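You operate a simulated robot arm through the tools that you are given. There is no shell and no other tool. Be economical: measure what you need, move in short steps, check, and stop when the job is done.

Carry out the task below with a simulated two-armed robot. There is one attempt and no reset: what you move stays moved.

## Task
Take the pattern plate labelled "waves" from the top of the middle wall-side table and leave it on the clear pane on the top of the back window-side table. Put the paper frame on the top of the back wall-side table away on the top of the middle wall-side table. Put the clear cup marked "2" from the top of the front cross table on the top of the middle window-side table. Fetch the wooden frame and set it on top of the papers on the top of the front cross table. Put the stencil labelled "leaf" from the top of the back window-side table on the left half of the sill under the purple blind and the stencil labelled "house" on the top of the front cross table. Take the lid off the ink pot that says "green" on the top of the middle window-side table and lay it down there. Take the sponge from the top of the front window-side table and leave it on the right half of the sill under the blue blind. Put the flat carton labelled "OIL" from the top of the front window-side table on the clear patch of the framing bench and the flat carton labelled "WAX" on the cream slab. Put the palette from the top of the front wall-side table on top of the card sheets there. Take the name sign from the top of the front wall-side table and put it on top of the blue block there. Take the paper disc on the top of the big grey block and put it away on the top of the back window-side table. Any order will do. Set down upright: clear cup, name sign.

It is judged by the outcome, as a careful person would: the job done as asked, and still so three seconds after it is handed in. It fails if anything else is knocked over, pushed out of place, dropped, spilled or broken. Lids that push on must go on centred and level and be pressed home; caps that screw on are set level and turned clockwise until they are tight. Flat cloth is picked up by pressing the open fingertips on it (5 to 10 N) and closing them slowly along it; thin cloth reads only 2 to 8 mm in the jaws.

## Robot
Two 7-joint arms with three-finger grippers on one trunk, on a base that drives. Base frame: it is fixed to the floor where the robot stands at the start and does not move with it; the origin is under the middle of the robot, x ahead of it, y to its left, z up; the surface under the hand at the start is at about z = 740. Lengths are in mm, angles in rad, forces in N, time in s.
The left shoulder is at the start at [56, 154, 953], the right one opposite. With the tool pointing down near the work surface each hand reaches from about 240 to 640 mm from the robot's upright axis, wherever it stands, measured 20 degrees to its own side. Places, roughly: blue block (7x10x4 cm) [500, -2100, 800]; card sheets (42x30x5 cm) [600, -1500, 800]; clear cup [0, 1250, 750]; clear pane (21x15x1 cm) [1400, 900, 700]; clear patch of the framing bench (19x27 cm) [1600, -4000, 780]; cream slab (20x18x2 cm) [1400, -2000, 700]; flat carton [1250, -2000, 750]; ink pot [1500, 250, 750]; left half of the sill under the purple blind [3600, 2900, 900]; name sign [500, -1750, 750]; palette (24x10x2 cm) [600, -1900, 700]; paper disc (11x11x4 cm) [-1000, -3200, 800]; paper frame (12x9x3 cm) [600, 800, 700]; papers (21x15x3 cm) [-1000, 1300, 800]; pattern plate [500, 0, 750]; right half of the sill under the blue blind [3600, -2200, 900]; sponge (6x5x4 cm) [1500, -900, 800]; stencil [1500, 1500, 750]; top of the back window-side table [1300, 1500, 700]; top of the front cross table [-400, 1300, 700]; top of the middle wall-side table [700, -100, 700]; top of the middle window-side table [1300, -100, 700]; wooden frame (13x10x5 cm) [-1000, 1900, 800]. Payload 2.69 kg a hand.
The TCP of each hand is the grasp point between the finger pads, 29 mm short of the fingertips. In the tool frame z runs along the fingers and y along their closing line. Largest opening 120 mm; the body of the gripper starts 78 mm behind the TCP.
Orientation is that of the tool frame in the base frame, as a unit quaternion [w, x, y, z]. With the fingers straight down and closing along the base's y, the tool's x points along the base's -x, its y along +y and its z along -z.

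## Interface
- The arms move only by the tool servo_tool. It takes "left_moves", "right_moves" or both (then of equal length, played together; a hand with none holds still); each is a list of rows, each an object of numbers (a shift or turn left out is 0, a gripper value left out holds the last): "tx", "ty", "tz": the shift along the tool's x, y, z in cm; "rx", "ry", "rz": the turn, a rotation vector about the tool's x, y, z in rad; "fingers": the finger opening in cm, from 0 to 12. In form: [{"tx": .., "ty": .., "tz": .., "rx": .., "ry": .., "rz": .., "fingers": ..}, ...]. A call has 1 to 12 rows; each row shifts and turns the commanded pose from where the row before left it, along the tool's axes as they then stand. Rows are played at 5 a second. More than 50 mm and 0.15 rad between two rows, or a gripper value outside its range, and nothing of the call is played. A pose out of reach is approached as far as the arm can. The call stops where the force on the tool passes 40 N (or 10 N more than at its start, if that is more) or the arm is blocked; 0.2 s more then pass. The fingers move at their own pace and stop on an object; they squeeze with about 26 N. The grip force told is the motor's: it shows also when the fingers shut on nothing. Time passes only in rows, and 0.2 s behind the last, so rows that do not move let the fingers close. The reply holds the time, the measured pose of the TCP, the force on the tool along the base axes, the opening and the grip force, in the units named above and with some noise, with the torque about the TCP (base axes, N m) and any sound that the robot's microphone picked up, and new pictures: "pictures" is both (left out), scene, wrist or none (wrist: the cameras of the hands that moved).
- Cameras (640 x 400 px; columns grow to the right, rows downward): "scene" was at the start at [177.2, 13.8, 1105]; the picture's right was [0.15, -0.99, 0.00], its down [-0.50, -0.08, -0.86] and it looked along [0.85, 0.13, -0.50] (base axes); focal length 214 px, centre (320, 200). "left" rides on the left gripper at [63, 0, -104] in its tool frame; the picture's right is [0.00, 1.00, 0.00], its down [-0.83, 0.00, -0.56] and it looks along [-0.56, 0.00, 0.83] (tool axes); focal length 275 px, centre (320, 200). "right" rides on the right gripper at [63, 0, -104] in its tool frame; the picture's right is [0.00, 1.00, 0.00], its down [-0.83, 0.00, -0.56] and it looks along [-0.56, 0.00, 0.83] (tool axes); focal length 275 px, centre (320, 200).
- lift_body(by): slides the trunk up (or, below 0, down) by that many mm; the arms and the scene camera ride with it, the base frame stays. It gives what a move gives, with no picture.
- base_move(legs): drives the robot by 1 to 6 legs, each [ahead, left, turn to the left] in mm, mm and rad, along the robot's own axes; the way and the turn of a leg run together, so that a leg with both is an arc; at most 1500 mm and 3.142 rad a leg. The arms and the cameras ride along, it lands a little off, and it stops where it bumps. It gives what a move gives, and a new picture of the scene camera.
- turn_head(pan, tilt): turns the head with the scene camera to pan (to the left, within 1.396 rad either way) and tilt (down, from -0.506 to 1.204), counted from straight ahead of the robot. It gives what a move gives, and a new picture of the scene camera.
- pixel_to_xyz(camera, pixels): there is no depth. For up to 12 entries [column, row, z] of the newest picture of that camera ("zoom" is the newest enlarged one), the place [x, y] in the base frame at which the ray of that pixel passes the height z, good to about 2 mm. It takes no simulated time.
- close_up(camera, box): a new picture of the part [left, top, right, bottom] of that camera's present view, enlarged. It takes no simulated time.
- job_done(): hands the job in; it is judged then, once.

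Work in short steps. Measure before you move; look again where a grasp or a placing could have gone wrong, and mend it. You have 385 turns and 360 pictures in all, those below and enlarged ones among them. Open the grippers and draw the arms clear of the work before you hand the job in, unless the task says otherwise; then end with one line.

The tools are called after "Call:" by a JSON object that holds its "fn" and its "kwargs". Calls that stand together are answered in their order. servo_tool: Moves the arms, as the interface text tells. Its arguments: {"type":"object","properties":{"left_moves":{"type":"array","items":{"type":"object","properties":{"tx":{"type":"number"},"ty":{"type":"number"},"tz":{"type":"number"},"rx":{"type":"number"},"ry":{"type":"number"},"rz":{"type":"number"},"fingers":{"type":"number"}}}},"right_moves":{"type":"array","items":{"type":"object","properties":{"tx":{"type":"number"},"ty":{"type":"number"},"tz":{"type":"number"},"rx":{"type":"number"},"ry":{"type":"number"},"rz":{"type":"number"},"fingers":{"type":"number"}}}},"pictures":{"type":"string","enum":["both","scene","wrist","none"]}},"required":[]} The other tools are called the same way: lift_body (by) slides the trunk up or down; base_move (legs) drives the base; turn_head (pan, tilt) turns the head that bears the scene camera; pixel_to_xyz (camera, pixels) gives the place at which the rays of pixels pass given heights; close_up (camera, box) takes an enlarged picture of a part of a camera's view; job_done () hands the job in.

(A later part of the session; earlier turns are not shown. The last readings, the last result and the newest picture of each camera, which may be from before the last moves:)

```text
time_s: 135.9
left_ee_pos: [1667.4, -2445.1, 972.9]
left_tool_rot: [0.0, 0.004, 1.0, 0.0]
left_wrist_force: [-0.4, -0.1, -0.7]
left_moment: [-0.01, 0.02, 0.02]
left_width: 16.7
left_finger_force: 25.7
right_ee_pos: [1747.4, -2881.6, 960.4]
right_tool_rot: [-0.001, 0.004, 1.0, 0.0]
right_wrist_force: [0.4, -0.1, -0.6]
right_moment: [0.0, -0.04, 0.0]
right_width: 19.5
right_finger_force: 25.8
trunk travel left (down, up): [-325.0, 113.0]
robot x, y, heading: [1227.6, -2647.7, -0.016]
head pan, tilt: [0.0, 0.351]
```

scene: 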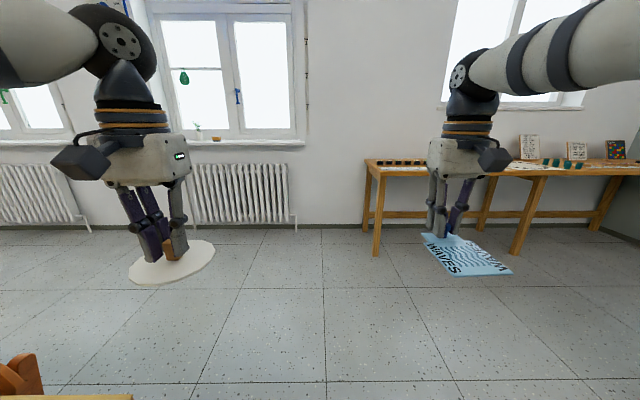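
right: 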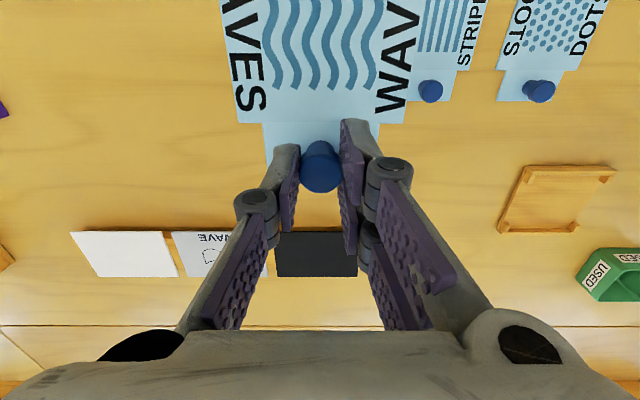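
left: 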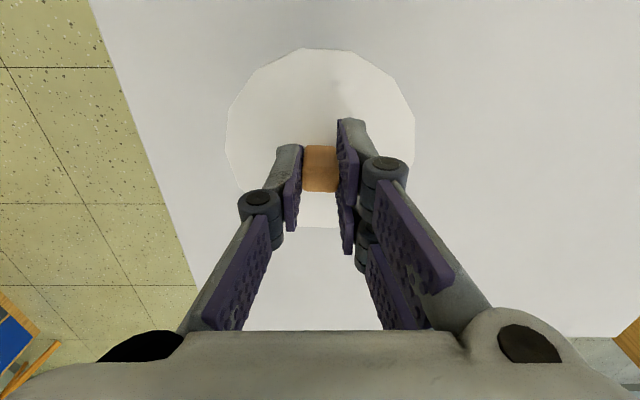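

Clear ahead. I drive on to x≈2250, turn left to face +y and look along the window aisle.

Call:
{"fn": "base_move", "kwargs": {"legs": [[1020, 0, 0], [0, 0, 1.587]]}}

```text
time_s: 145.0
left_ee_pos: [2031.6, -2220.0, 971.7]
left_tool_rot: [-0.001, 0.708, -0.706, -0.001]
left_wrist_force: [-0.4, -0.4, -0.6]
left_moment: [0.0, 0.01, 0.0]
left_width: 16.5
left_finger_force: 26.3
right_ee_pos: [2466.6, -2135.7, 960.9]
right_tool_rot: [-0.001, 0.708, -0.706, 0.0]
right_wrist_force: [-0.3, 0.2, -0.5]
right_moment: [0.0, -0.02, 0.0]
right_width: 19.5
right_finger_force: 26.4
trunk travel left (down, up): [-325.0, 113.0]
robot x, y, heading: [2242.2, -2657.8, 1.572]
head pan, tilt: [0.0, 0.351]
```

scene: 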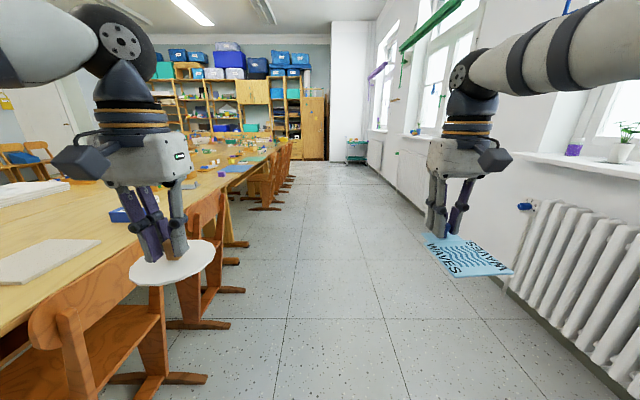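

The aisle is open; I measure chair feet, table edge and the radiator before driving on.

Call:
{"fn": "pixel_to_xyz", "kwargs": {"camera": "scene", "pixels": [[205, 378, 0], [230, 326, 0], [283, 208, 0], [85, 312, 740], [590, 395, 100], [30, 315, 760]]}}

Call:
{"fn": "base_move", "kwargs": {"legs": [[1500, -120, 0], [1500, 0, 0], [300, 0, 0]]}}

```text
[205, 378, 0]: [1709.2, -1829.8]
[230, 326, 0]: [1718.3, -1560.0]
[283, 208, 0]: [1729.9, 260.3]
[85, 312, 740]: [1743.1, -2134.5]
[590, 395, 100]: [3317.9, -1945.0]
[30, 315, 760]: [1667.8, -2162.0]
```

```text
refused: leg 1 is longer than a leg can be; nothing moved
```

Chair feet end at x≈1730, so the aisle is free. I drive +y to y≈750 and turn to face the table.

Call:
{"fn": "base_move", "kwargs": {"legs": [[1480, -100, 0], [1480, 0, 0], [440, 0, 0], [0, 0, 1.57]]}}

Call:
{"fn": "turn_head", "kwargs": {"pan": 0, "tilt": 0.6}}

```text
time_s: 165.5
left_ee_pos: [1921.7, 538.1, 971.6]
left_tool_rot: [0.0, 1.0, -0.003, -0.001]
left_wrist_force: [-0.7, 0.1, 0.3]
left_moment: [0.04, 0.0, 0.0]
left_width: 16.7
left_finger_force: 26.3
right_ee_pos: [1839.9, 974.9, 960.4]
right_tool_rot: [-0.001, 1.0, -0.003, -0.001]
right_wrist_force: [0.1, -0.2, -1.1]
right_moment: [-0.02, 0.02, -0.03]
right_width: 19.6
right_finger_force: 26.2
trunk travel left (down, up): [-325.0, 113.0]
robot x, y, heading: [2364.8, 744.1, 3.13]
head pan, tilt: [0.0, 0.351]
```

scene: 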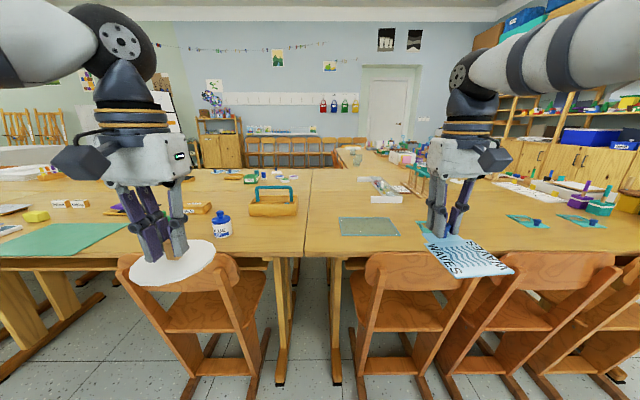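

```text
time_s: 166.2
left_ee_pos: [1920.3, 538.2, 972.4]
left_tool_rot: [0.0, 1.0, -0.003, 0.0]
left_wrist_force: [-0.2, 0.3, -0.5]
left_moment: [0.0, 0.02, 0.0]
left_width: 16.4
left_finger_force: 26.0
right_ee_pos: [1839.3, 975.5, 960.4]
right_tool_rot: [0.0, 1.0, -0.003, -0.001]
right_wrist_force: [0.1, 0.5, -0.5]
right_moment: [-0.04, 0.02, 0.01]
right_width: 19.9
right_finger_force: 26.1
trunk travel left (down, up): [-325.0, 113.0]
robot x, y, heading: [2362.8, 747.6, 3.131]
head pan, tilt: [0.0, 0.6]
```

scene: 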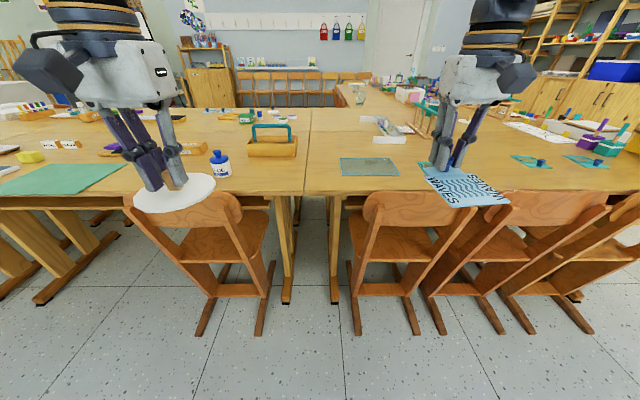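

The clear pane is at (368,166), stencils with knobs at (538,162) and (592,163). I measure pane, table edges and chairs.

Call:
{"fn": "pixel_to_xyz", "kwargs": {"camera": "scene", "pixels": [[340, 159, 745], [393, 158, 745], [400, 175, 745], [342, 176, 745], [306, 195, 740], [480, 192, 740], [539, 161, 765], [594, 161, 765], [385, 195, 720], [270, 205, 720], [355, 310, 0], [415, 330, 0]]}}

Call:
{"fn": "pixel_to_xyz", "kwargs": {"camera": "scene", "pixels": [[370, 197, 700], [375, 137, 745], [405, 140, 745], [430, 175, 740], [440, 150, 740], [515, 155, 742], [550, 166, 742], [287, 300, 0]]}}

Call:
{"fn": "close_up", "kwargs": {"camera": "scene", "box": [300, 110, 640, 220]}}

```text
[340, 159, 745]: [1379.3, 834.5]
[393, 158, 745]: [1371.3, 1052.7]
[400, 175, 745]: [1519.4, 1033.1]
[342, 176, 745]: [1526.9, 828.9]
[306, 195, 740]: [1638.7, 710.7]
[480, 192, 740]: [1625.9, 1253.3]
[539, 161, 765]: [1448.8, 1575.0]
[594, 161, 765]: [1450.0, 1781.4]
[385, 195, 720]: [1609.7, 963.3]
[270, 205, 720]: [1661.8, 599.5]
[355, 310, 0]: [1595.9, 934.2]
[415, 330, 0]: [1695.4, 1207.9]
```

```text
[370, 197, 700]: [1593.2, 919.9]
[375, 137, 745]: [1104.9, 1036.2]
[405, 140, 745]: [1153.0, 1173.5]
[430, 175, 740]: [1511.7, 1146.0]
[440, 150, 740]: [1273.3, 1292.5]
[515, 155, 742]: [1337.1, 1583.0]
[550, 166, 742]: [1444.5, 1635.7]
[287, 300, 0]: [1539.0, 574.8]
```

```text
1.88 times, centred on (470, 165) of scene
```

zoom: 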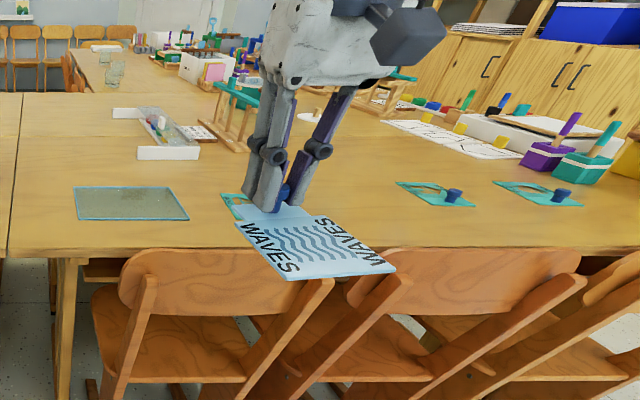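

Pane spans x 1375–1523, y 832–1040. I'll do the plate first: drive to about (2005, 800) so the right hand can put the knob at (1412,935).

Call:
{"fn": "base_move", "kwargs": {"legs": [[0, -60, 0.01], [345, 0, 0]]}}

Call:
{"fn": "servo_tool", "kwargs": {"right_moves": [{"tx": -3, "ty": 2}, {"tx": -2}], "pictures": "both"}}

```text
time_s: 169.2
left_ee_pos: [1575.5, 593.0, 972.2]
left_tool_rot: [0.001, 1.0, 0.001, 0.0]
left_wrist_force: [0.3, 0.3, -0.7]
left_moment: [-0.02, -0.05, -0.04]
left_width: 16.4
left_finger_force: 25.9
right_ee_pos: [1491.5, 1029.8, 960.3]
right_tool_rot: [0.0, 1.0, 0.001, 0.0]
right_wrist_force: [-0.2, 0.0, -0.8]
right_moment: [-0.02, -0.02, 0.0]
right_width: 19.7
right_finger_force: 26.6
trunk travel left (down, up): [-325.0, 113.0]
robot x, y, heading: [2017.5, 803.2, -3.137]
head pan, tilt: [0.0, 0.6]
```

scene: 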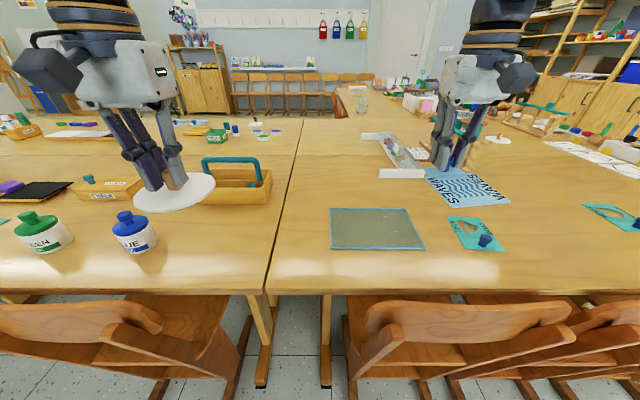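

```text
time_s: 169.8
left_ee_pos: [1575.2, 595.0, 973.2]
left_tool_rot: [0.0, 1.0, 0.002, -0.001]
left_wrist_force: [0.9, -1.0, -0.4]
left_moment: [0.01, 0.02, 0.03]
left_width: 16.6
left_finger_force: 26.2
right_ee_pos: [1447.0, 1011.2, 959.1]
right_tool_rot: [0.0, 1.0, 0.002, 0.0]
right_wrist_force: [-0.4, -0.1, -0.2]
right_moment: [0.0, -0.01, 0.0]
right_width: 19.8
right_finger_force: 26.5
right hand out of reach, approached as far as the arm can: row 2
trunk travel left (down, up): [-325.0, 113.0]
robot x, y, heading: [2019.8, 807.9, -3.137]
head pan, tilt: [0.0, 0.6]
```

scene: 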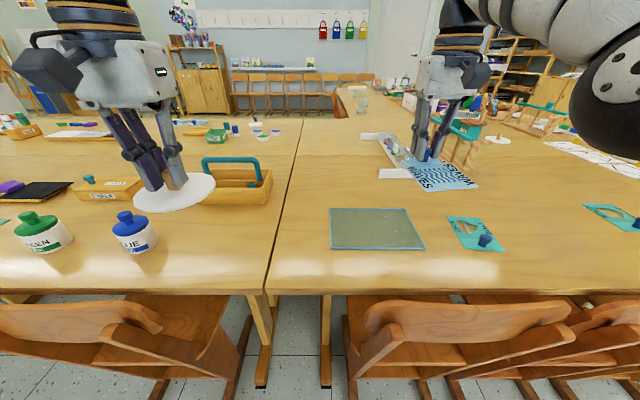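
right: 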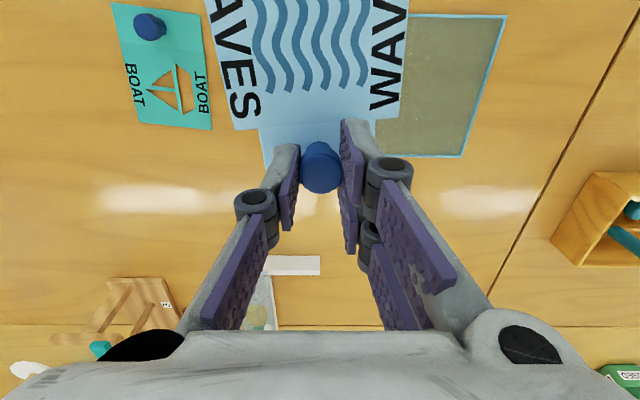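

I re-measure the pane from this nearer view.

Call:
{"fn": "pixel_to_xyz", "kwargs": {"camera": "scene", "pixels": [[331, 209, 744], [408, 208, 744], [424, 249, 744], [331, 249, 744], [280, 292, 740]]}}

Call:
{"fn": "pixel_to_xyz", "kwargs": {"camera": "right", "pixels": [[507, 16, 744], [471, 157, 744], [404, 154, 744], [232, 130, 925], [398, 120, 925], [305, 130, 925]]}}

```text
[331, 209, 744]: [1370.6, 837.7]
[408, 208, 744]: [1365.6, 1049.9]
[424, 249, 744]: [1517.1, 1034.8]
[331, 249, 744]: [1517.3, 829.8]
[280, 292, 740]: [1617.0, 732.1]
```

```text
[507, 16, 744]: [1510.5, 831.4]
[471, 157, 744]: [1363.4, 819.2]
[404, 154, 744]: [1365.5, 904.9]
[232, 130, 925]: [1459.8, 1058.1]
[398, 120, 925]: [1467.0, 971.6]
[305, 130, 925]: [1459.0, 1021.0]
```

Pane centre (1441,936). I'll turn the plate 90° so the reach is shorter: knob target (1441,977), plate running toward −y.

Call:
{"fn": "servo_tool", "kwargs": {"right_moves": [{"tx": -0.6, "ty": 3.4}, {"rz": 0.1428}, {"rz": 0.1428}, {"rz": 0.1428}, {"rz": 0.1428}, {"rz": 0.1428}, {"rz": 0.1428}, {"rz": 0.1428}, {"rz": 0.1428}, {"rz": 0.1428}, {"rz": 0.1428}, {"rz": 0.1428}], "pictures": "both"}}

```text
time_s: 172.4
left_ee_pos: [1576.2, 595.5, 971.4]
left_tool_rot: [-0.001, 1.0, 0.001, -0.001]
left_wrist_force: [0.5, -0.8, -0.4]
left_moment: [0.03, 0.0, 0.01]
left_width: 16.8
left_finger_force: 25.9
right_ee_pos: [1447.4, 978.6, 959.1]
right_tool_rot: [-0.001, -0.707, 0.707, 0.0]
right_wrist_force: [0.9, -0.2, -1.5]
right_moment: [0.0, -0.01, 0.01]
right_width: 19.7
right_finger_force: 25.7
right hand out of reach, approached as far as the arm can: row 1
trunk travel left (down, up): [-325.0, 113.0]
robot x, y, heading: [2016.9, 807.1, -3.143]
head pan, tilt: [0.0, 0.6]
```

scene: 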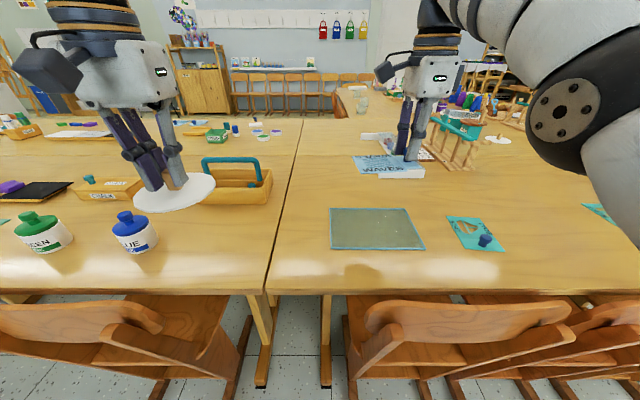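
right: 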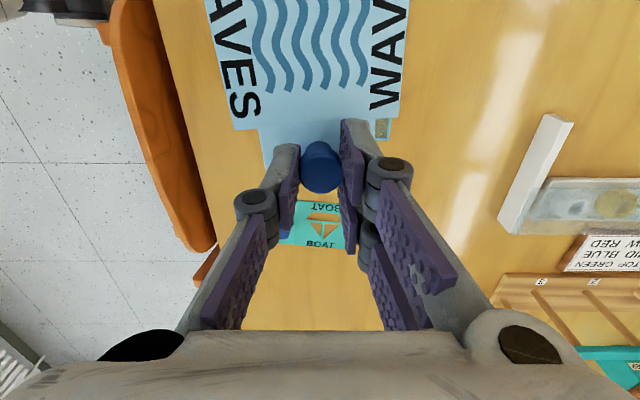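

Now I lower to z≈830 (more reach there) and check.

Call:
{"fn": "servo_tool", "kwargs": {"right_moves": [{"tz": 4.5}, {"tz": 4.5}, {"tz": 2.5}, {"tz": 1}], "pictures": "both"}}

```text
time_s: 173.4
left_ee_pos: [1575.3, 594.8, 972.8]
left_tool_rot: [0.001, 1.0, 0.001, -0.001]
left_wrist_force: [0.2, 0.9, 0.3]
left_moment: [0.01, 0.03, -0.01]
left_width: 16.5
left_finger_force: 26.5
right_ee_pos: [1414.6, 974.5, 843.8]
right_tool_rot: [0.0, 0.708, -0.707, 0.0]
right_wrist_force: [0.3, 0.4, 0.3]
right_moment: [-0.01, -0.05, -0.01]
right_width: 19.5
right_finger_force: 25.7
right hand out of reach, approached as far as the arm can: row 1, 2, 3
trunk travel left (down, up): [-325.0, 113.0]
robot x, y, heading: [2016.5, 809.2, -3.138]
head pan, tilt: [0.0, 0.6]
```

scene: 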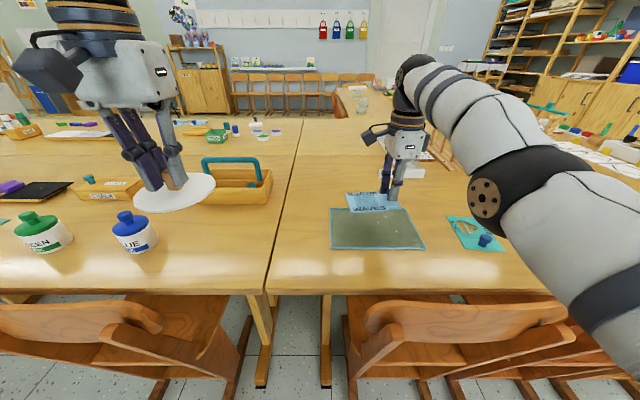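
right: 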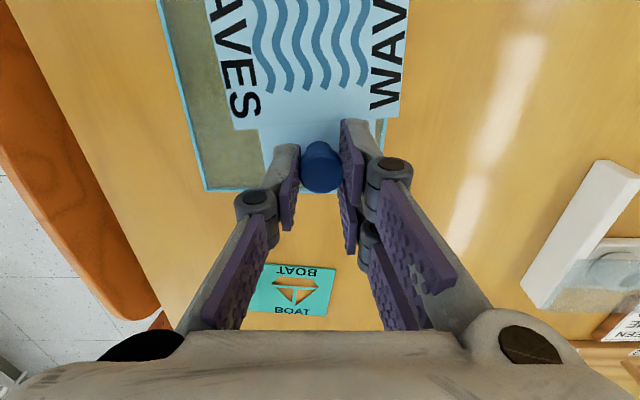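

I correct to (1441,977) and lower to z≈800.

Call:
{"fn": "servo_tool", "kwargs": {"right_moves": [{"ty": -2.65, "tx": -0.25}, {"tz": 3}, {"tz": 1.2}], "pictures": "both"}}

```text
time_s: 174.2
left_ee_pos: [1576.7, 595.4, 972.7]
left_tool_rot: [0.0, 1.0, 0.002, -0.001]
left_wrist_force: [0.0, 0.9, -0.4]
left_moment: [0.02, 0.01, -0.01]
left_width: 16.9
left_finger_force: 26.0
right_ee_pos: [1407.8, 974.9, 807.0]
right_tool_rot: [-0.001, 0.708, -0.707, 0.0]
right_wrist_force: [0.4, 0.4, -1.1]
right_moment: [0.01, 0.04, -0.01]
right_width: 19.5
right_finger_force: 26.0
right hand out of reach, approached as far as the arm can: row 1, 2
trunk travel left (down, up): [-325.0, 113.0]
robot x, y, heading: [2015.3, 804.0, -3.139]
head pan, tilt: [0.0, 0.6]
```

scene: 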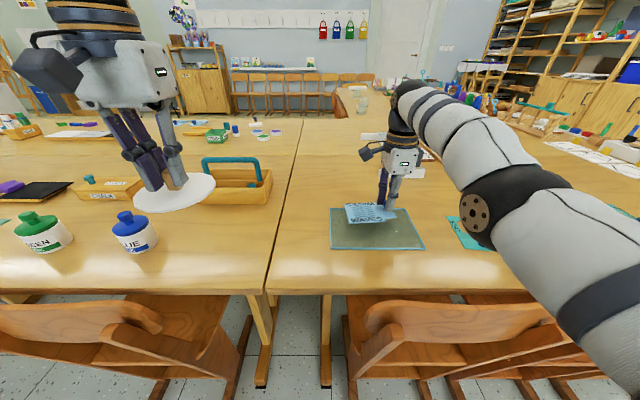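
right: 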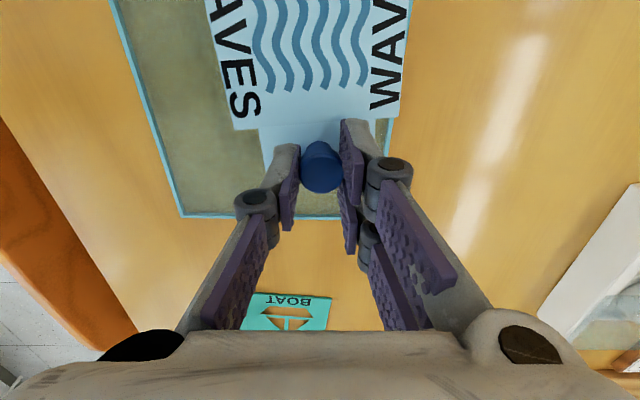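

The hand sits at x≈1408; I shift +33 mm in x again and re-read before going lower.

Call:
{"fn": "servo_tool", "kwargs": {"right_moves": [{"ty": -1.7}, {"ty": -1.6}, {}], "pictures": "wrist"}}

```text
time_s: 175.1
left_ee_pos: [1574.9, 594.9, 972.4]
left_tool_rot: [0.0, 1.0, 0.0, 0.0]
left_wrist_force: [0.5, 0.8, 0.7]
left_moment: [-0.01, 0.0, 0.01]
left_width: 16.5
left_finger_force: 26.1
right_ee_pos: [1408.9, 972.7, 808.6]
right_tool_rot: [-0.001, 0.708, -0.707, -0.001]
right_wrist_force: [-0.7, -0.7, -0.6]
right_moment: [0.01, 0.0, -0.02]
right_width: 19.4
right_finger_force: 26.5
right hand out of reach, approached as far as the arm can: row 1, 2
trunk travel left (down, up): [-325.0, 113.0]
robot x, y, heading: [2017.7, 805.3, -3.14]
head pan, tilt: [0.0, 0.6]
```

right: 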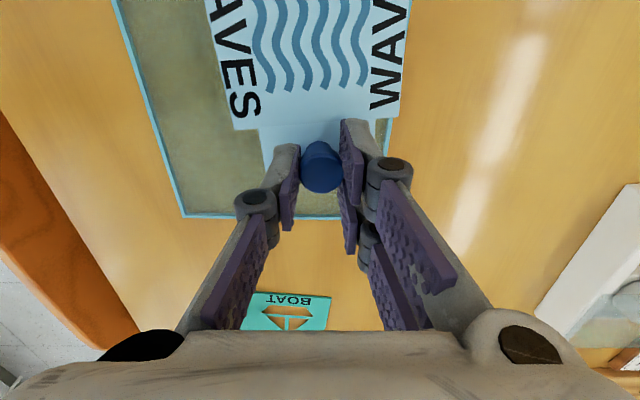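

The arm seems limited in this wrist-turned posture. I raise 4 cm and unwind part of the turn to see whether it regains its commanded pose.

Call:
{"fn": "servo_tool", "kwargs": {"right_moves": [{"tz": -2}, {"tz": -2}, {"rz": -0.1428}, {"rz": -0.1428}, {"rz": -0.1428}, {"rz": -0.1428}, {"rz": -0.1428}, {}], "pictures": "both"}}

```text
time_s: 176.8
left_ee_pos: [1577.0, 593.5, 972.4]
left_tool_rot: [0.0, 1.0, 0.0, 0.0]
left_wrist_force: [0.4, 0.7, -0.2]
left_moment: [0.02, 0.0, -0.04]
left_width: 16.7
left_finger_force: 25.9
right_ee_pos: [1414.9, 972.7, 847.5]
right_tool_rot: [0.0, 0.91, -0.415, -0.001]
right_wrist_force: [-0.2, -0.7, -0.5]
right_moment: [0.02, 0.02, 0.04]
right_width: 19.3
right_finger_force: 25.8
right hand out of reach, approached as far as the arm can: row 2
trunk travel left (down, up): [-325.0, 113.0]
robot x, y, heading: [2017.9, 806.1, -3.14]
head pan, tilt: [0.0, 0.6]
```

scene: 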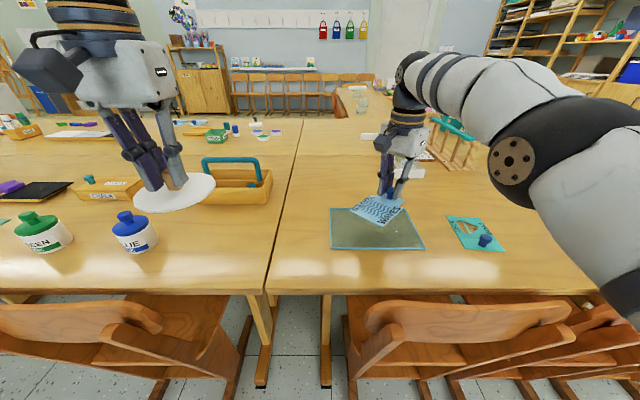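
right: 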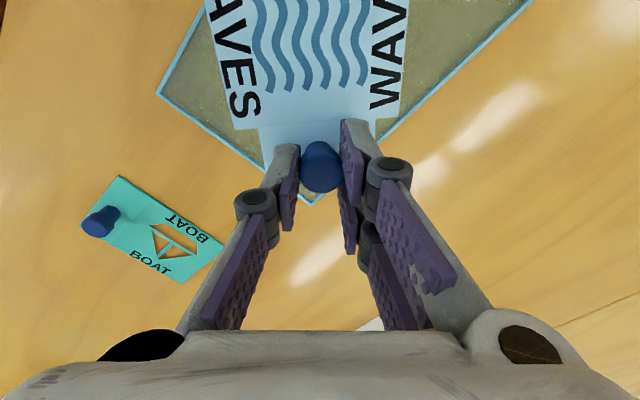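

In reach again at (1415,973). I unwind the rest of the turn and go for the straight placement: knob at (1400,936).

Call:
{"fn": "servo_tool", "kwargs": {"right_moves": [{"rz": -0.1428}, {"rz": -0.1428}, {"rz": -0.1428}, {"rz": -0.1428}, {"rz": -0.1428}, {"rz": -0.1428}, {"ty": 1.9}, {"ty": 1.8}, {"tz": 2}, {"tz": 1}, {"tx": -1}, {}], "pictures": "both"}}

```text
time_s: 179.4
left_ee_pos: [1575.8, 595.2, 972.0]
left_tool_rot: [0.0, 1.0, 0.001, -0.001]
left_wrist_force: [0.4, -0.7, 0.2]
left_moment: [0.03, -0.03, -0.01]
left_width: 16.7
left_finger_force: 26.6
right_ee_pos: [1413.0, 937.2, 816.0]
right_tool_rot: [-0.001, 1.0, 0.001, 0.0]
right_wrist_force: [-0.1, 0.0, -1.4]
right_moment: [-0.03, 0.02, 0.01]
right_width: 19.5
right_finger_force: 25.6
right hand out of reach, approached as far as the arm can: row 8, 11
trunk travel left (down, up): [-325.0, 113.0]
robot x, y, heading: [2020.6, 806.2, -3.14]
head pan, tilt: [0.0, 0.6]
```

scene: 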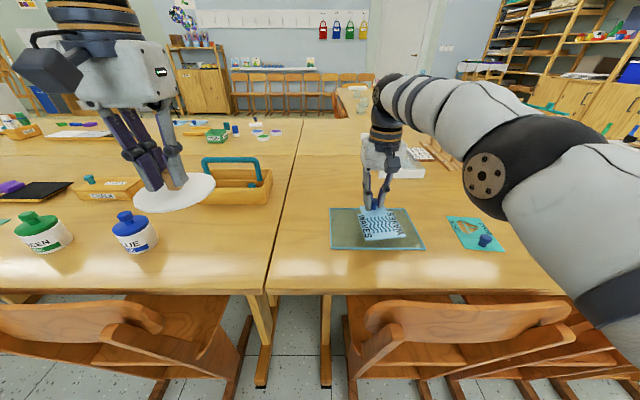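
right: 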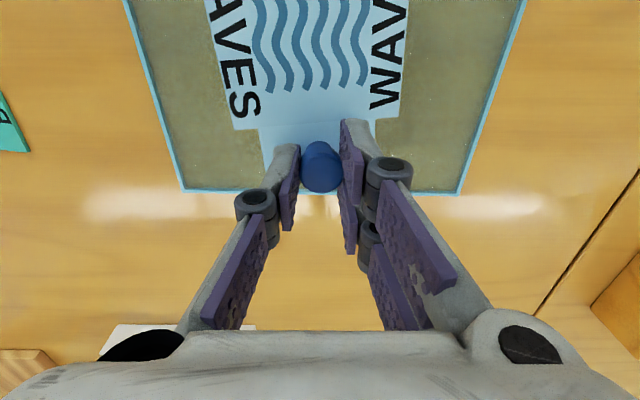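

Plate is square over the pane but 13 mm toward me; I creep the base forward 14 mm and lower.

Call:
{"fn": "base_move", "kwargs": {"legs": [[14, 0, 0]]}}

Call:
{"fn": "servo_tool", "kwargs": {"right_moves": [{"tz": 1.5}, {"tz": 0.8}, {}], "pictures": "wrist"}}

```text
time_s: 180.2
left_ee_pos: [1562.7, 594.8, 971.3]
left_tool_rot: [0.0, 1.0, 0.001, -0.001]
left_wrist_force: [-0.2, 0.2, 0.0]
left_moment: [-0.01, -0.05, 0.01]
left_width: 16.6
left_finger_force: 26.0
right_ee_pos: [1397.6, 937.5, 816.0]
right_tool_rot: [0.0, 1.0, 0.001, 0.0]
right_wrist_force: [0.0, 0.1, -1.0]
right_moment: [0.0, 0.01, -0.01]
right_width: 19.3
right_finger_force: 26.2
trunk travel left (down, up): [-325.0, 113.0]
robot x, y, heading: [2005.5, 808.0, -3.138]
head pan, tilt: [0.0, 0.6]
```

scene: 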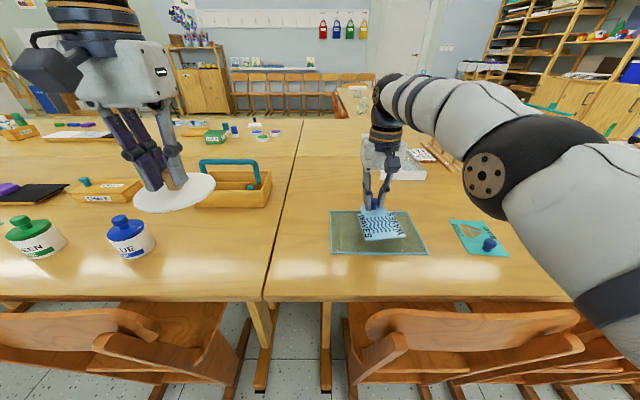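

```text
time_s: 181.0
left_ee_pos: [1561.6, 593.1, 971.7]
left_tool_rot: [0.0, 1.0, 0.001, -0.001]
left_wrist_force: [-0.4, 0.3, 0.4]
left_moment: [0.0, 0.01, 0.01]
left_width: 16.6
left_finger_force: 26.0
right_ee_pos: [1400.2, 937.5, 793.5]
right_tool_rot: [-0.001, 1.0, 0.0, -0.001]
right_wrist_force: [-0.3, -0.2, 0.2]
right_moment: [0.02, 0.0, -0.03]
right_width: 19.4
right_finger_force: 25.8
trunk travel left (down, up): [-325.0, 113.0]
robot x, y, heading: [2006.3, 804.6, -3.137]
head pan, tilt: [0.0, 0.6]
```

right: 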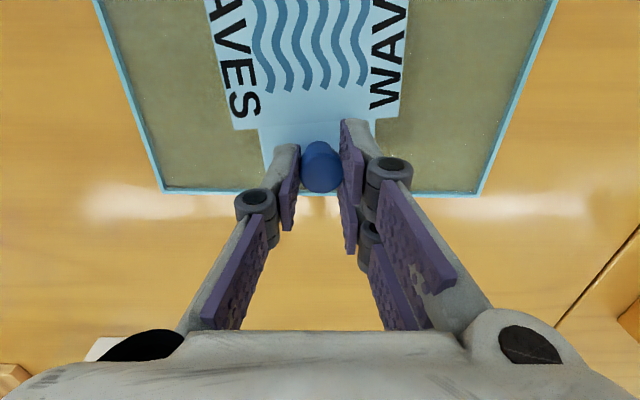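

Centred now; I lower in small steps until contact.

Call:
{"fn": "servo_tool", "kwargs": {"right_moves": [{"tz": 0.4}, {"tz": 0.2}, {}], "pictures": "none"}}

Call:
{"fn": "servo_tool", "kwargs": {"right_moves": [{"tz": 0.2}, {"tz": 0.1}, {}], "pictures": "none"}}

```text
time_s: 181.8
left_ee_pos: [1562.8, 593.7, 973.3]
left_tool_rot: [0.0, 1.0, 0.001, -0.001]
left_wrist_force: [0.7, 0.3, -0.3]
left_moment: [-0.01, 0.0, 0.02]
left_width: 16.5
left_finger_force: 26.0
right_ee_pos: [1399.1, 937.6, 787.4]
right_tool_rot: [-0.001, 1.0, 0.0, -0.001]
right_wrist_force: [-1.5, 0.9, 5.3]
right_moment: [-0.19, -0.6, -0.01]
right_width: 19.3
right_finger_force: 26.0
trunk travel left (down, up): [-325.0, 113.0]
robot x, y, heading: [2000.3, 807.7, -3.136]
head pan, tilt: [0.0, 0.6]
```

```text
time_s: 182.6
left_ee_pos: [1562.4, 594.6, 971.9]
left_tool_rot: [0.0, 1.0, 0.0, -0.001]
left_wrist_force: [-1.1, 0.5, 0.1]
left_moment: [-0.05, -0.01, 0.0]
left_width: 16.7
left_finger_force: 26.1
right_ee_pos: [1399.0, 938.6, 784.1]
right_tool_rot: [-0.001, 1.0, 0.001, -0.001]
right_wrist_force: [-1.8, 2.4, 7.2]
right_moment: [-0.23, -0.31, 0.03]
right_width: 19.7
right_finger_force: 26.8
trunk travel left (down, up): [-325.0, 113.0]
robot x, y, heading: [2004.7, 807.5, -3.139]
head pan, tilt: [0.0, 0.6]
```

Resting on the pane (7 N). I release and rise straight up.

Call:
{"fn": "servo_tool", "kwargs": {"right_moves": [{"fingers": 4.5}, {}, {"tz": -3}, {"tz": -4}, {"tz": -4, "tx": 2}, {"tz": -3, "tx": 3}, {"tx": 4}], "pictures": "both"}}

```text
time_s: 184.2
left_ee_pos: [1562.4, 594.8, 973.0]
left_tool_rot: [0.0, 1.0, 0.001, -0.001]
left_wrist_force: [0.7, -0.8, -0.6]
left_moment: [-0.02, 0.02, 0.0]
left_width: 16.8
left_finger_force: 26.3
right_ee_pos: [1495.8, 938.5, 924.9]
right_tool_rot: [0.0, 1.0, 0.0, -0.001]
right_wrist_force: [0.8, 0.3, -0.8]
right_moment: [0.02, 0.01, 0.01]
right_width: 45.2
right_finger_force: 0.1
right hand out of reach, approached as far as the arm can: row 4
trunk travel left (down, up): [-325.0, 113.0]
robot x, y, heading: [2000.5, 808.0, -3.14]
head pan, tilt: [0.0, 0.6]
```

scene: 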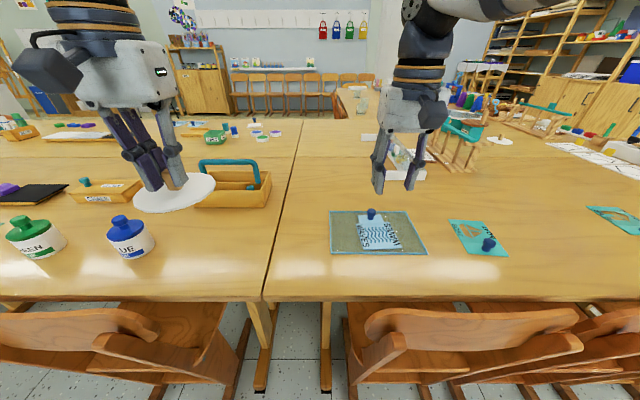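
right: 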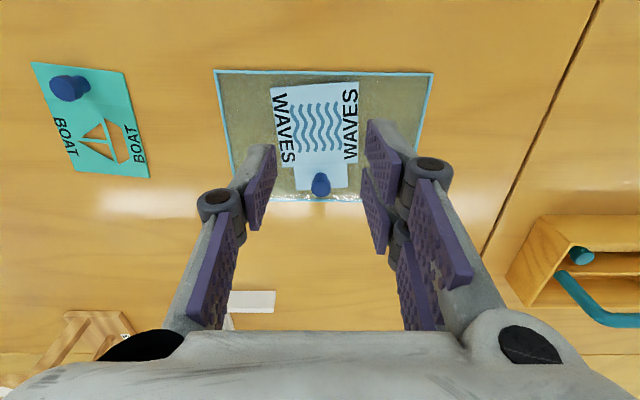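

The plate lies inside the pane. I retract the right hand and slide to y≈1590 so the left hand can set the disc between the stencils.

Call:
{"fn": "servo_tool", "kwargs": {"right_moves": [{"tx": 4, "tz": -2}, {"tx": 3, "tz": -2}], "pictures": "none"}}

Call:
{"fn": "base_move", "kwargs": {"legs": [[-20, 0, 0], [0, -770, 0]]}}

```text
time_s: 184.8
left_ee_pos: [1563.1, 594.4, 973.0]
left_tool_rot: [0.0, 1.0, 0.001, -0.001]
left_wrist_force: [-0.7, 0.0, 0.0]
left_moment: [-0.01, 0.01, -0.01]
left_width: 16.5
left_finger_force: 26.2
right_ee_pos: [1565.0, 939.6, 964.3]
right_tool_rot: [-0.001, 1.0, -0.001, -0.002]
right_wrist_force: [0.4, -0.6, -0.6]
right_moment: [0.02, -0.01, -0.02]
right_width: 45.0
right_finger_force: 0.0
trunk travel left (down, up): [-325.0, 113.0]
robot x, y, heading: [2005.0, 807.5, -3.136]
head pan, tilt: [0.0, 0.6]
```

```text
time_s: 191.5
left_ee_pos: [1581.9, 1363.9, 971.5]
left_tool_rot: [0.0, 1.0, 0.0, 0.0]
left_wrist_force: [-0.3, 0.4, 0.6]
left_moment: [0.0, -0.02, -0.02]
left_width: 17.0
left_finger_force: 26.6
right_ee_pos: [1585.8, 1707.6, 963.8]
right_tool_rot: [0.001, 1.0, -0.001, -0.001]
right_wrist_force: [0.5, -0.1, -0.2]
right_moment: [0.01, 0.0, -0.03]
right_width: 44.8
right_finger_force: 0.0
trunk travel left (down, up): [-325.0, 113.0]
robot x, y, heading: [2022.1, 1573.3, 3.135]
head pan, tilt: [0.0, 0.6]
```

scene: 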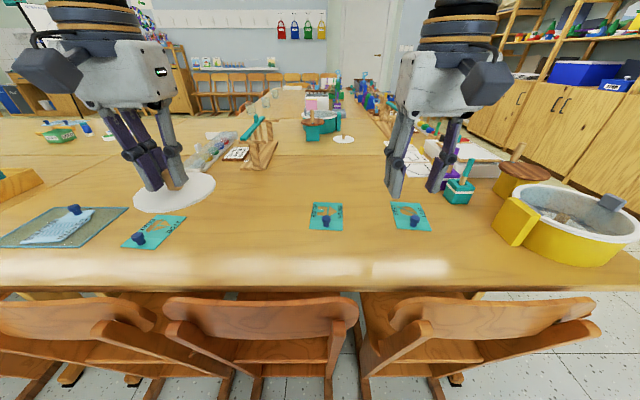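

Free space lies at about (245,222) between the BOAT stencil and the next one; I measure it and read the labels.

Call:
{"fn": "pixel_to_xyz", "kwargs": {"camera": "scene", "pixels": [[245, 225, 742], [186, 217, 742], [150, 249, 742], [310, 204, 742], [343, 229, 742], [326, 222, 765], [413, 221, 765], [327, 227, 745], [414, 226, 745]]}}

Call:
{"fn": "close_up", "kwargs": {"camera": "scene", "box": [280, 180, 460, 260]}}

Call:
{"fn": "servo_tool", "kwargs": {"left_moves": [{"tx": -4, "ty": -1.5, "tz": 2}, {"tx": -4, "ty": -1, "tz": 2}, {"tx": -2, "tz": 4}, {"tz": 4}, {"tz": 3}], "pictures": "wrist"}}

```text
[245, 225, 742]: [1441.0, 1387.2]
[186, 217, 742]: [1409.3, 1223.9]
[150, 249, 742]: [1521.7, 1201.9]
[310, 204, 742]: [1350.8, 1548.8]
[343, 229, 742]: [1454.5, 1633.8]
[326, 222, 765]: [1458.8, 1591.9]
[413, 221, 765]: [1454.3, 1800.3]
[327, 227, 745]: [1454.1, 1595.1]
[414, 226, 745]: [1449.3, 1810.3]
```

```text
3.56 times, centred on (370, 220) of scene
```

zoom: 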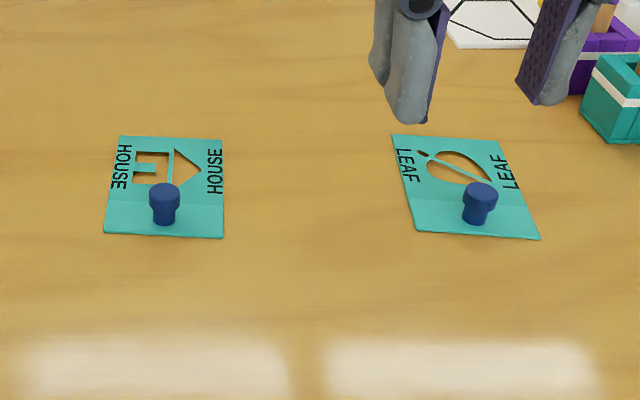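

```text
time_s: 192.7
left_ee_pos: [1481.3, 1389.7, 822.1]
left_tool_rot: [-0.001, 1.0, 0.0, -0.001]
left_wrist_force: [0.2, 0.1, 0.2]
left_moment: [0.03, 0.02, 0.0]
left_width: 16.4
left_finger_force: 26.0
right_ee_pos: [1584.6, 1707.9, 963.9]
right_tool_rot: [0.0, 1.0, -0.001, -0.001]
right_wrist_force: [0.5, -0.3, -0.1]
right_moment: [0.0, 0.01, -0.02]
right_width: 44.9
right_finger_force: 0.1
trunk travel left (down, up): [-325.0, 113.0]
robot x, y, heading: [2022.9, 1579.0, 3.135]
head pan, tilt: [0.0, 0.6]
```

left: 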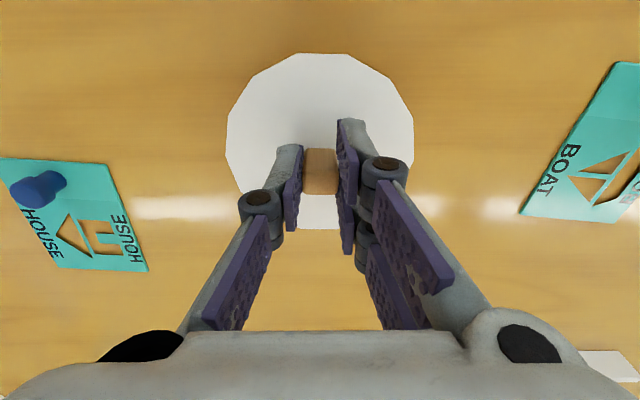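

Plenty of room. I lower the disc to the table and release upon contact.

Call:
{"fn": "servo_tool", "kwargs": {"left_moves": [{"tz": 2}, {"tz": 1.5}, {"tz": 0.4}, {}], "pictures": "none"}}

Call:
{"fn": "servo_tool", "kwargs": {"left_moves": [{"tz": 0.2}, {"tz": 0.2}, {}], "pictures": "none"}}

```text
time_s: 193.7
left_ee_pos: [1481.2, 1389.8, 782.6]
left_tool_rot: [0.0, 1.0, 0.0, -0.001]
left_wrist_force: [0.9, 0.3, -1.2]
left_moment: [-0.01, -0.04, 0.0]
left_width: 16.5
left_finger_force: 25.9
right_ee_pos: [1585.6, 1709.3, 963.5]
right_tool_rot: [-0.001, 1.0, -0.001, -0.001]
right_wrist_force: [0.3, 0.5, 0.3]
right_moment: [0.0, -0.01, 0.0]
right_width: 44.5
right_finger_force: 0.2
trunk travel left (down, up): [-325.0, 113.0]
robot x, y, heading: [2018.9, 1576.9, 3.137]
head pan, tilt: [0.0, 0.6]
```

```text
time_s: 194.5
left_ee_pos: [1481.0, 1390.9, 783.3]
left_tool_rot: [0.0, 1.0, 0.0, -0.004]
left_wrist_force: [0.5, -2.0, 25.4]
left_moment: [-0.05, -0.1, 0.04]
left_width: 16.1
left_finger_force: 25.9
right_ee_pos: [1587.5, 1709.0, 965.6]
right_tool_rot: [0.0, 1.0, -0.001, -0.001]
right_wrist_force: [-0.2, 0.4, -1.2]
right_moment: [0.0, 0.0, 0.0]
right_width: 44.8
right_finger_force: 0.0
trunk travel left (down, up): [-325.0, 113.0]
robot x, y, heading: [2024.3, 1576.1, 3.137]
head pan, tilt: [0.0, 0.6]
```

Down (25 N). I ease up, release and rise, then slide 170 mm right for the two stencils.

Call:
{"fn": "servo_tool", "kwargs": {"left_moves": [{"tz": -0.3}, {"fingers": 4.5}, {}, {"tz": -4}, {"tz": -4.5}], "pictures": "wrist"}}

Call:
{"fn": "base_move", "kwargs": {"legs": [[0, -165, 0]]}}

Call:
{"fn": "servo_tool", "kwargs": {"right_moves": [{"tx": -3, "ty": 2, "tz": 2}, {"tx": -3, "ty": 2, "tz": 2}, {"tx": -3, "tz": 2}, {"tz": 4}], "left_moves": [{"ty": -2}, {"ty": -2}, {}, {}], "pictures": "wrist"}}

```text
time_s: 195.7
left_ee_pos: [1482.6, 1389.8, 866.7]
left_tool_rot: [-0.001, 1.0, -0.001, 0.0]
left_wrist_force: [0.0, 0.5, -0.1]
left_moment: [0.01, -0.02, 0.09]
left_width: 45.0
left_finger_force: 0.1
right_ee_pos: [1585.9, 1708.5, 964.2]
right_tool_rot: [0.0, 1.0, 0.0, -0.001]
right_wrist_force: [0.3, 0.0, 0.9]
right_moment: [-0.02, -0.01, -0.01]
right_width: 44.8
right_finger_force: 0.0
trunk travel left (down, up): [-325.0, 113.0]
robot x, y, heading: [2027.2, 1578.5, 3.138]
head pan, tilt: [0.0, 0.6]
```

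left: 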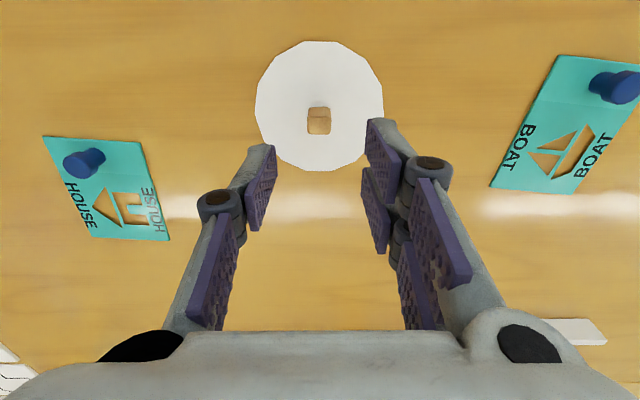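

```text
time_s: 197.6
left_ee_pos: [1482.5, 1554.1, 867.2]
left_tool_rot: [-0.001, 1.0, -0.001, 0.0]
left_wrist_force: [0.0, -0.3, -0.1]
left_moment: [-0.03, 0.0, 0.0]
left_width: 44.9
left_finger_force: 0.1
right_ee_pos: [1585.9, 1873.2, 964.0]
right_tool_rot: [0.0, 1.0, -0.001, -0.001]
right_wrist_force: [-0.4, -0.5, -0.4]
right_moment: [0.01, 0.0, 0.01]
right_width: 44.8
right_finger_force: 0.0
trunk travel left (down, up): [-325.0, 113.0]
robot x, y, heading: [2023.4, 1742.9, 3.14]
head pan, tilt: [0.0, 0.6]
```

scene: 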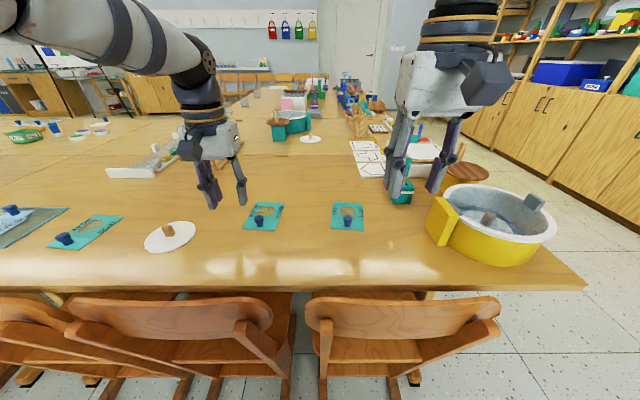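

```text
time_s: 198.6
left_ee_pos: [1480.6, 1594.2, 867.6]
left_tool_rot: [0.0, 1.0, -0.001, -0.001]
left_wrist_force: [0.3, 0.3, 0.1]
left_moment: [0.03, 0.01, -0.02]
left_width: 44.7
left_finger_force: 0.1
right_ee_pos: [1496.2, 1835.7, 863.2]
right_tool_rot: [0.0, 1.0, -0.001, -0.001]
right_wrist_force: [0.2, 0.0, -0.3]
right_moment: [0.01, -0.02, -0.04]
right_width: 44.9
right_finger_force: 0.2
trunk travel left (down, up): [-325.0, 113.0]
robot x, y, heading: [2023.3, 1742.2, 3.138]
head pan, tilt: [0.0, 0.6]
```

right: 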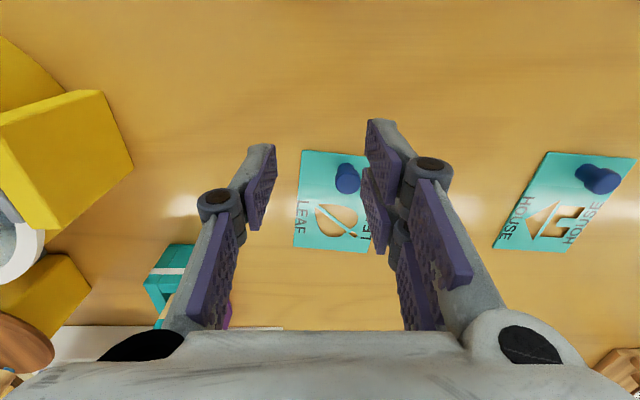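
left: 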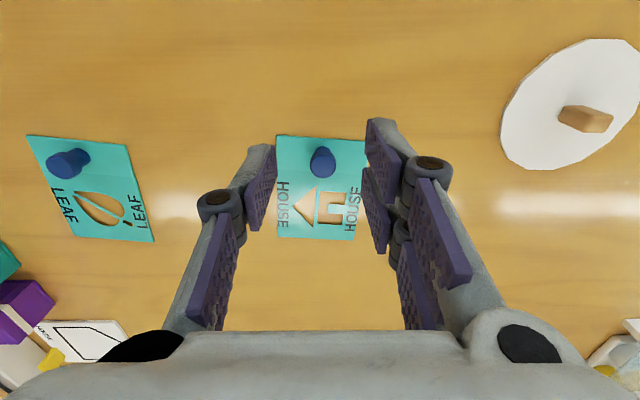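

Both knobs visible: HOUSE at (322,163) in left, LEAF at (347,179) in right. I measure.

Call:
{"fn": "pixel_to_xyz", "kwargs": {"camera": "left", "pixels": [[322, 166, 765], [321, 158, 745]]}}

Call:
{"fn": "pixel_to_xyz", "kwargs": {"camera": "right", "pixels": [[348, 182, 765], [345, 170, 745]]}}

```text
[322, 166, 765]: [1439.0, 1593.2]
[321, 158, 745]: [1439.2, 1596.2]
```

```text
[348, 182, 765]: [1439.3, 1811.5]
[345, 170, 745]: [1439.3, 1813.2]
```

I move both hands above their knobs and lower to just over the table to check.

Call:
{"fn": "servo_tool", "kwargs": {"right_moves": [{"tx": -3, "ty": 1.2}, {"tx": -2.7, "ty": 1.2}, {"tz": 3.4}], "left_moves": [{"tx": -2.2}, {"tx": -1.95}, {"tz": 3.8}], "pictures": "wrist"}}

```text
time_s: 199.4
left_ee_pos: [1441.3, 1595.2, 827.8]
left_tool_rot: [0.0, 1.0, -0.001, 0.0]
left_wrist_force: [-0.2, -0.4, 0.7]
left_moment: [0.03, -0.06, -0.05]
left_width: 44.8
left_finger_force: 0.0
right_ee_pos: [1443.5, 1810.6, 827.6]
right_tool_rot: [0.0, 1.0, 0.0, 0.0]
right_wrist_force: [-0.2, 0.2, -0.9]
right_moment: [0.0, -0.04, -0.01]
right_width: 45.0
right_finger_force: 0.0
right hand out of reach, approached as far as the arm can: row 2
trunk travel left (down, up): [-325.0, 113.0]
robot x, y, heading: [2021.1, 1742.4, 3.14]
head pan, tilt: [0.0, 0.6]
```

right: 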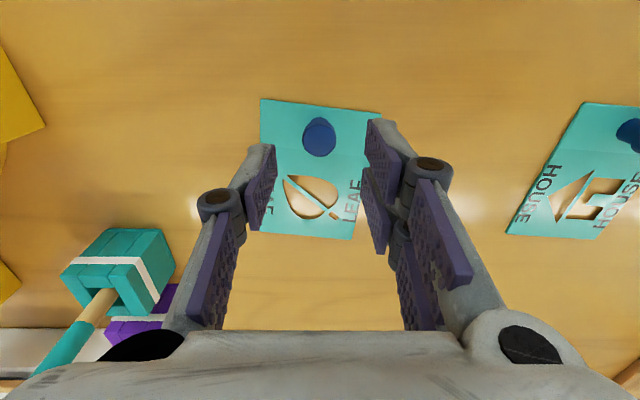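
left: 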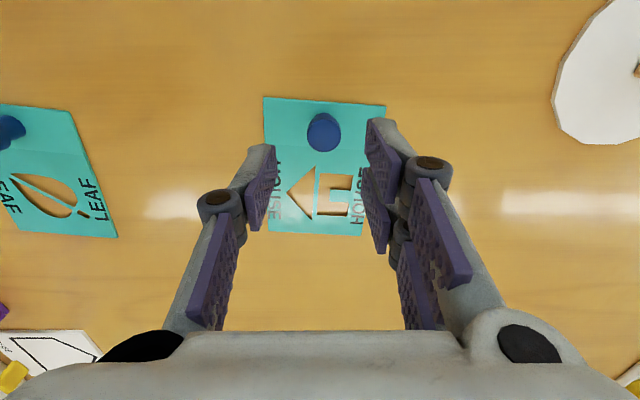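

Aligned. Both hands go down to z≈779, close and lift.

Call:
{"fn": "servo_tool", "kwargs": {"right_moves": [{"tx": -0.2, "tz": 3}, {"tz": 1.8}, {"fingers": 0}, {}, {}, {"tz": -4}, {"tz": -4}, {"tz": -4, "tx": 2}, {"tz": -4, "tx": 3}], "left_moves": [{"tz": 3}, {"tz": 1.8}, {"fingers": 0}, {}, {}, {"tz": -4}, {"tz": -4}, {"tz": -4, "tx": 2}, {"tz": -4, "tx": 3}], "pictures": "wrist"}}

```text
time_s: 201.4
left_ee_pos: [1490.9, 1593.8, 943.9]
left_tool_rot: [-0.001, 1.0, -0.001, -0.001]
left_wrist_force: [-0.3, -0.6, -0.7]
left_moment: [-0.01, -0.04, 0.01]
left_width: 19.4
left_finger_force: 26.2
right_ee_pos: [1495.2, 1810.4, 942.4]
right_tool_rot: [-0.001, 1.0, -0.001, -0.001]
right_wrist_force: [0.0, -0.3, -0.3]
right_moment: [0.0, 0.0, 0.0]
right_width: 19.4
right_finger_force: 25.9
trunk travel left (down, up): [-325.0, 113.0]
robot x, y, heading: [2025.7, 1736.6, 3.137]
head pan, tilt: [0.0, 0.6]
```

right: 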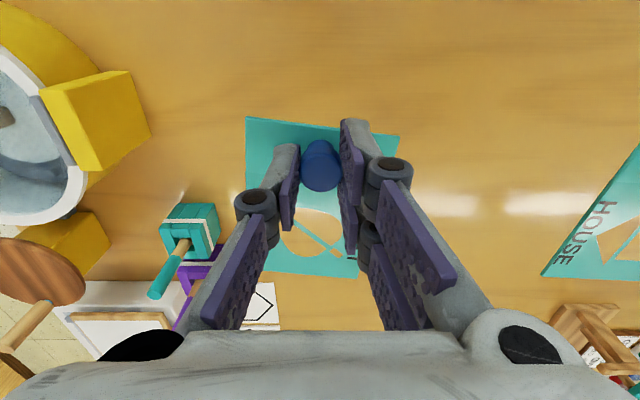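
left: 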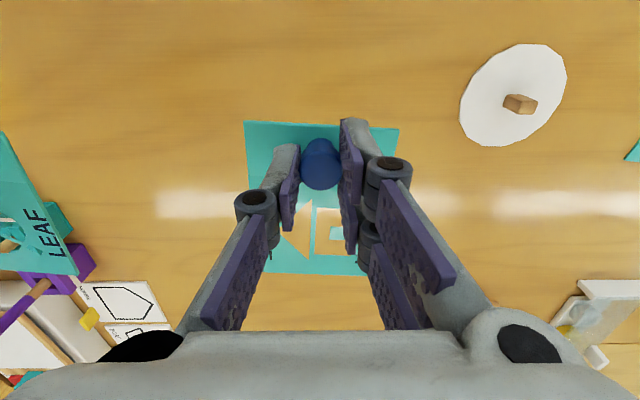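

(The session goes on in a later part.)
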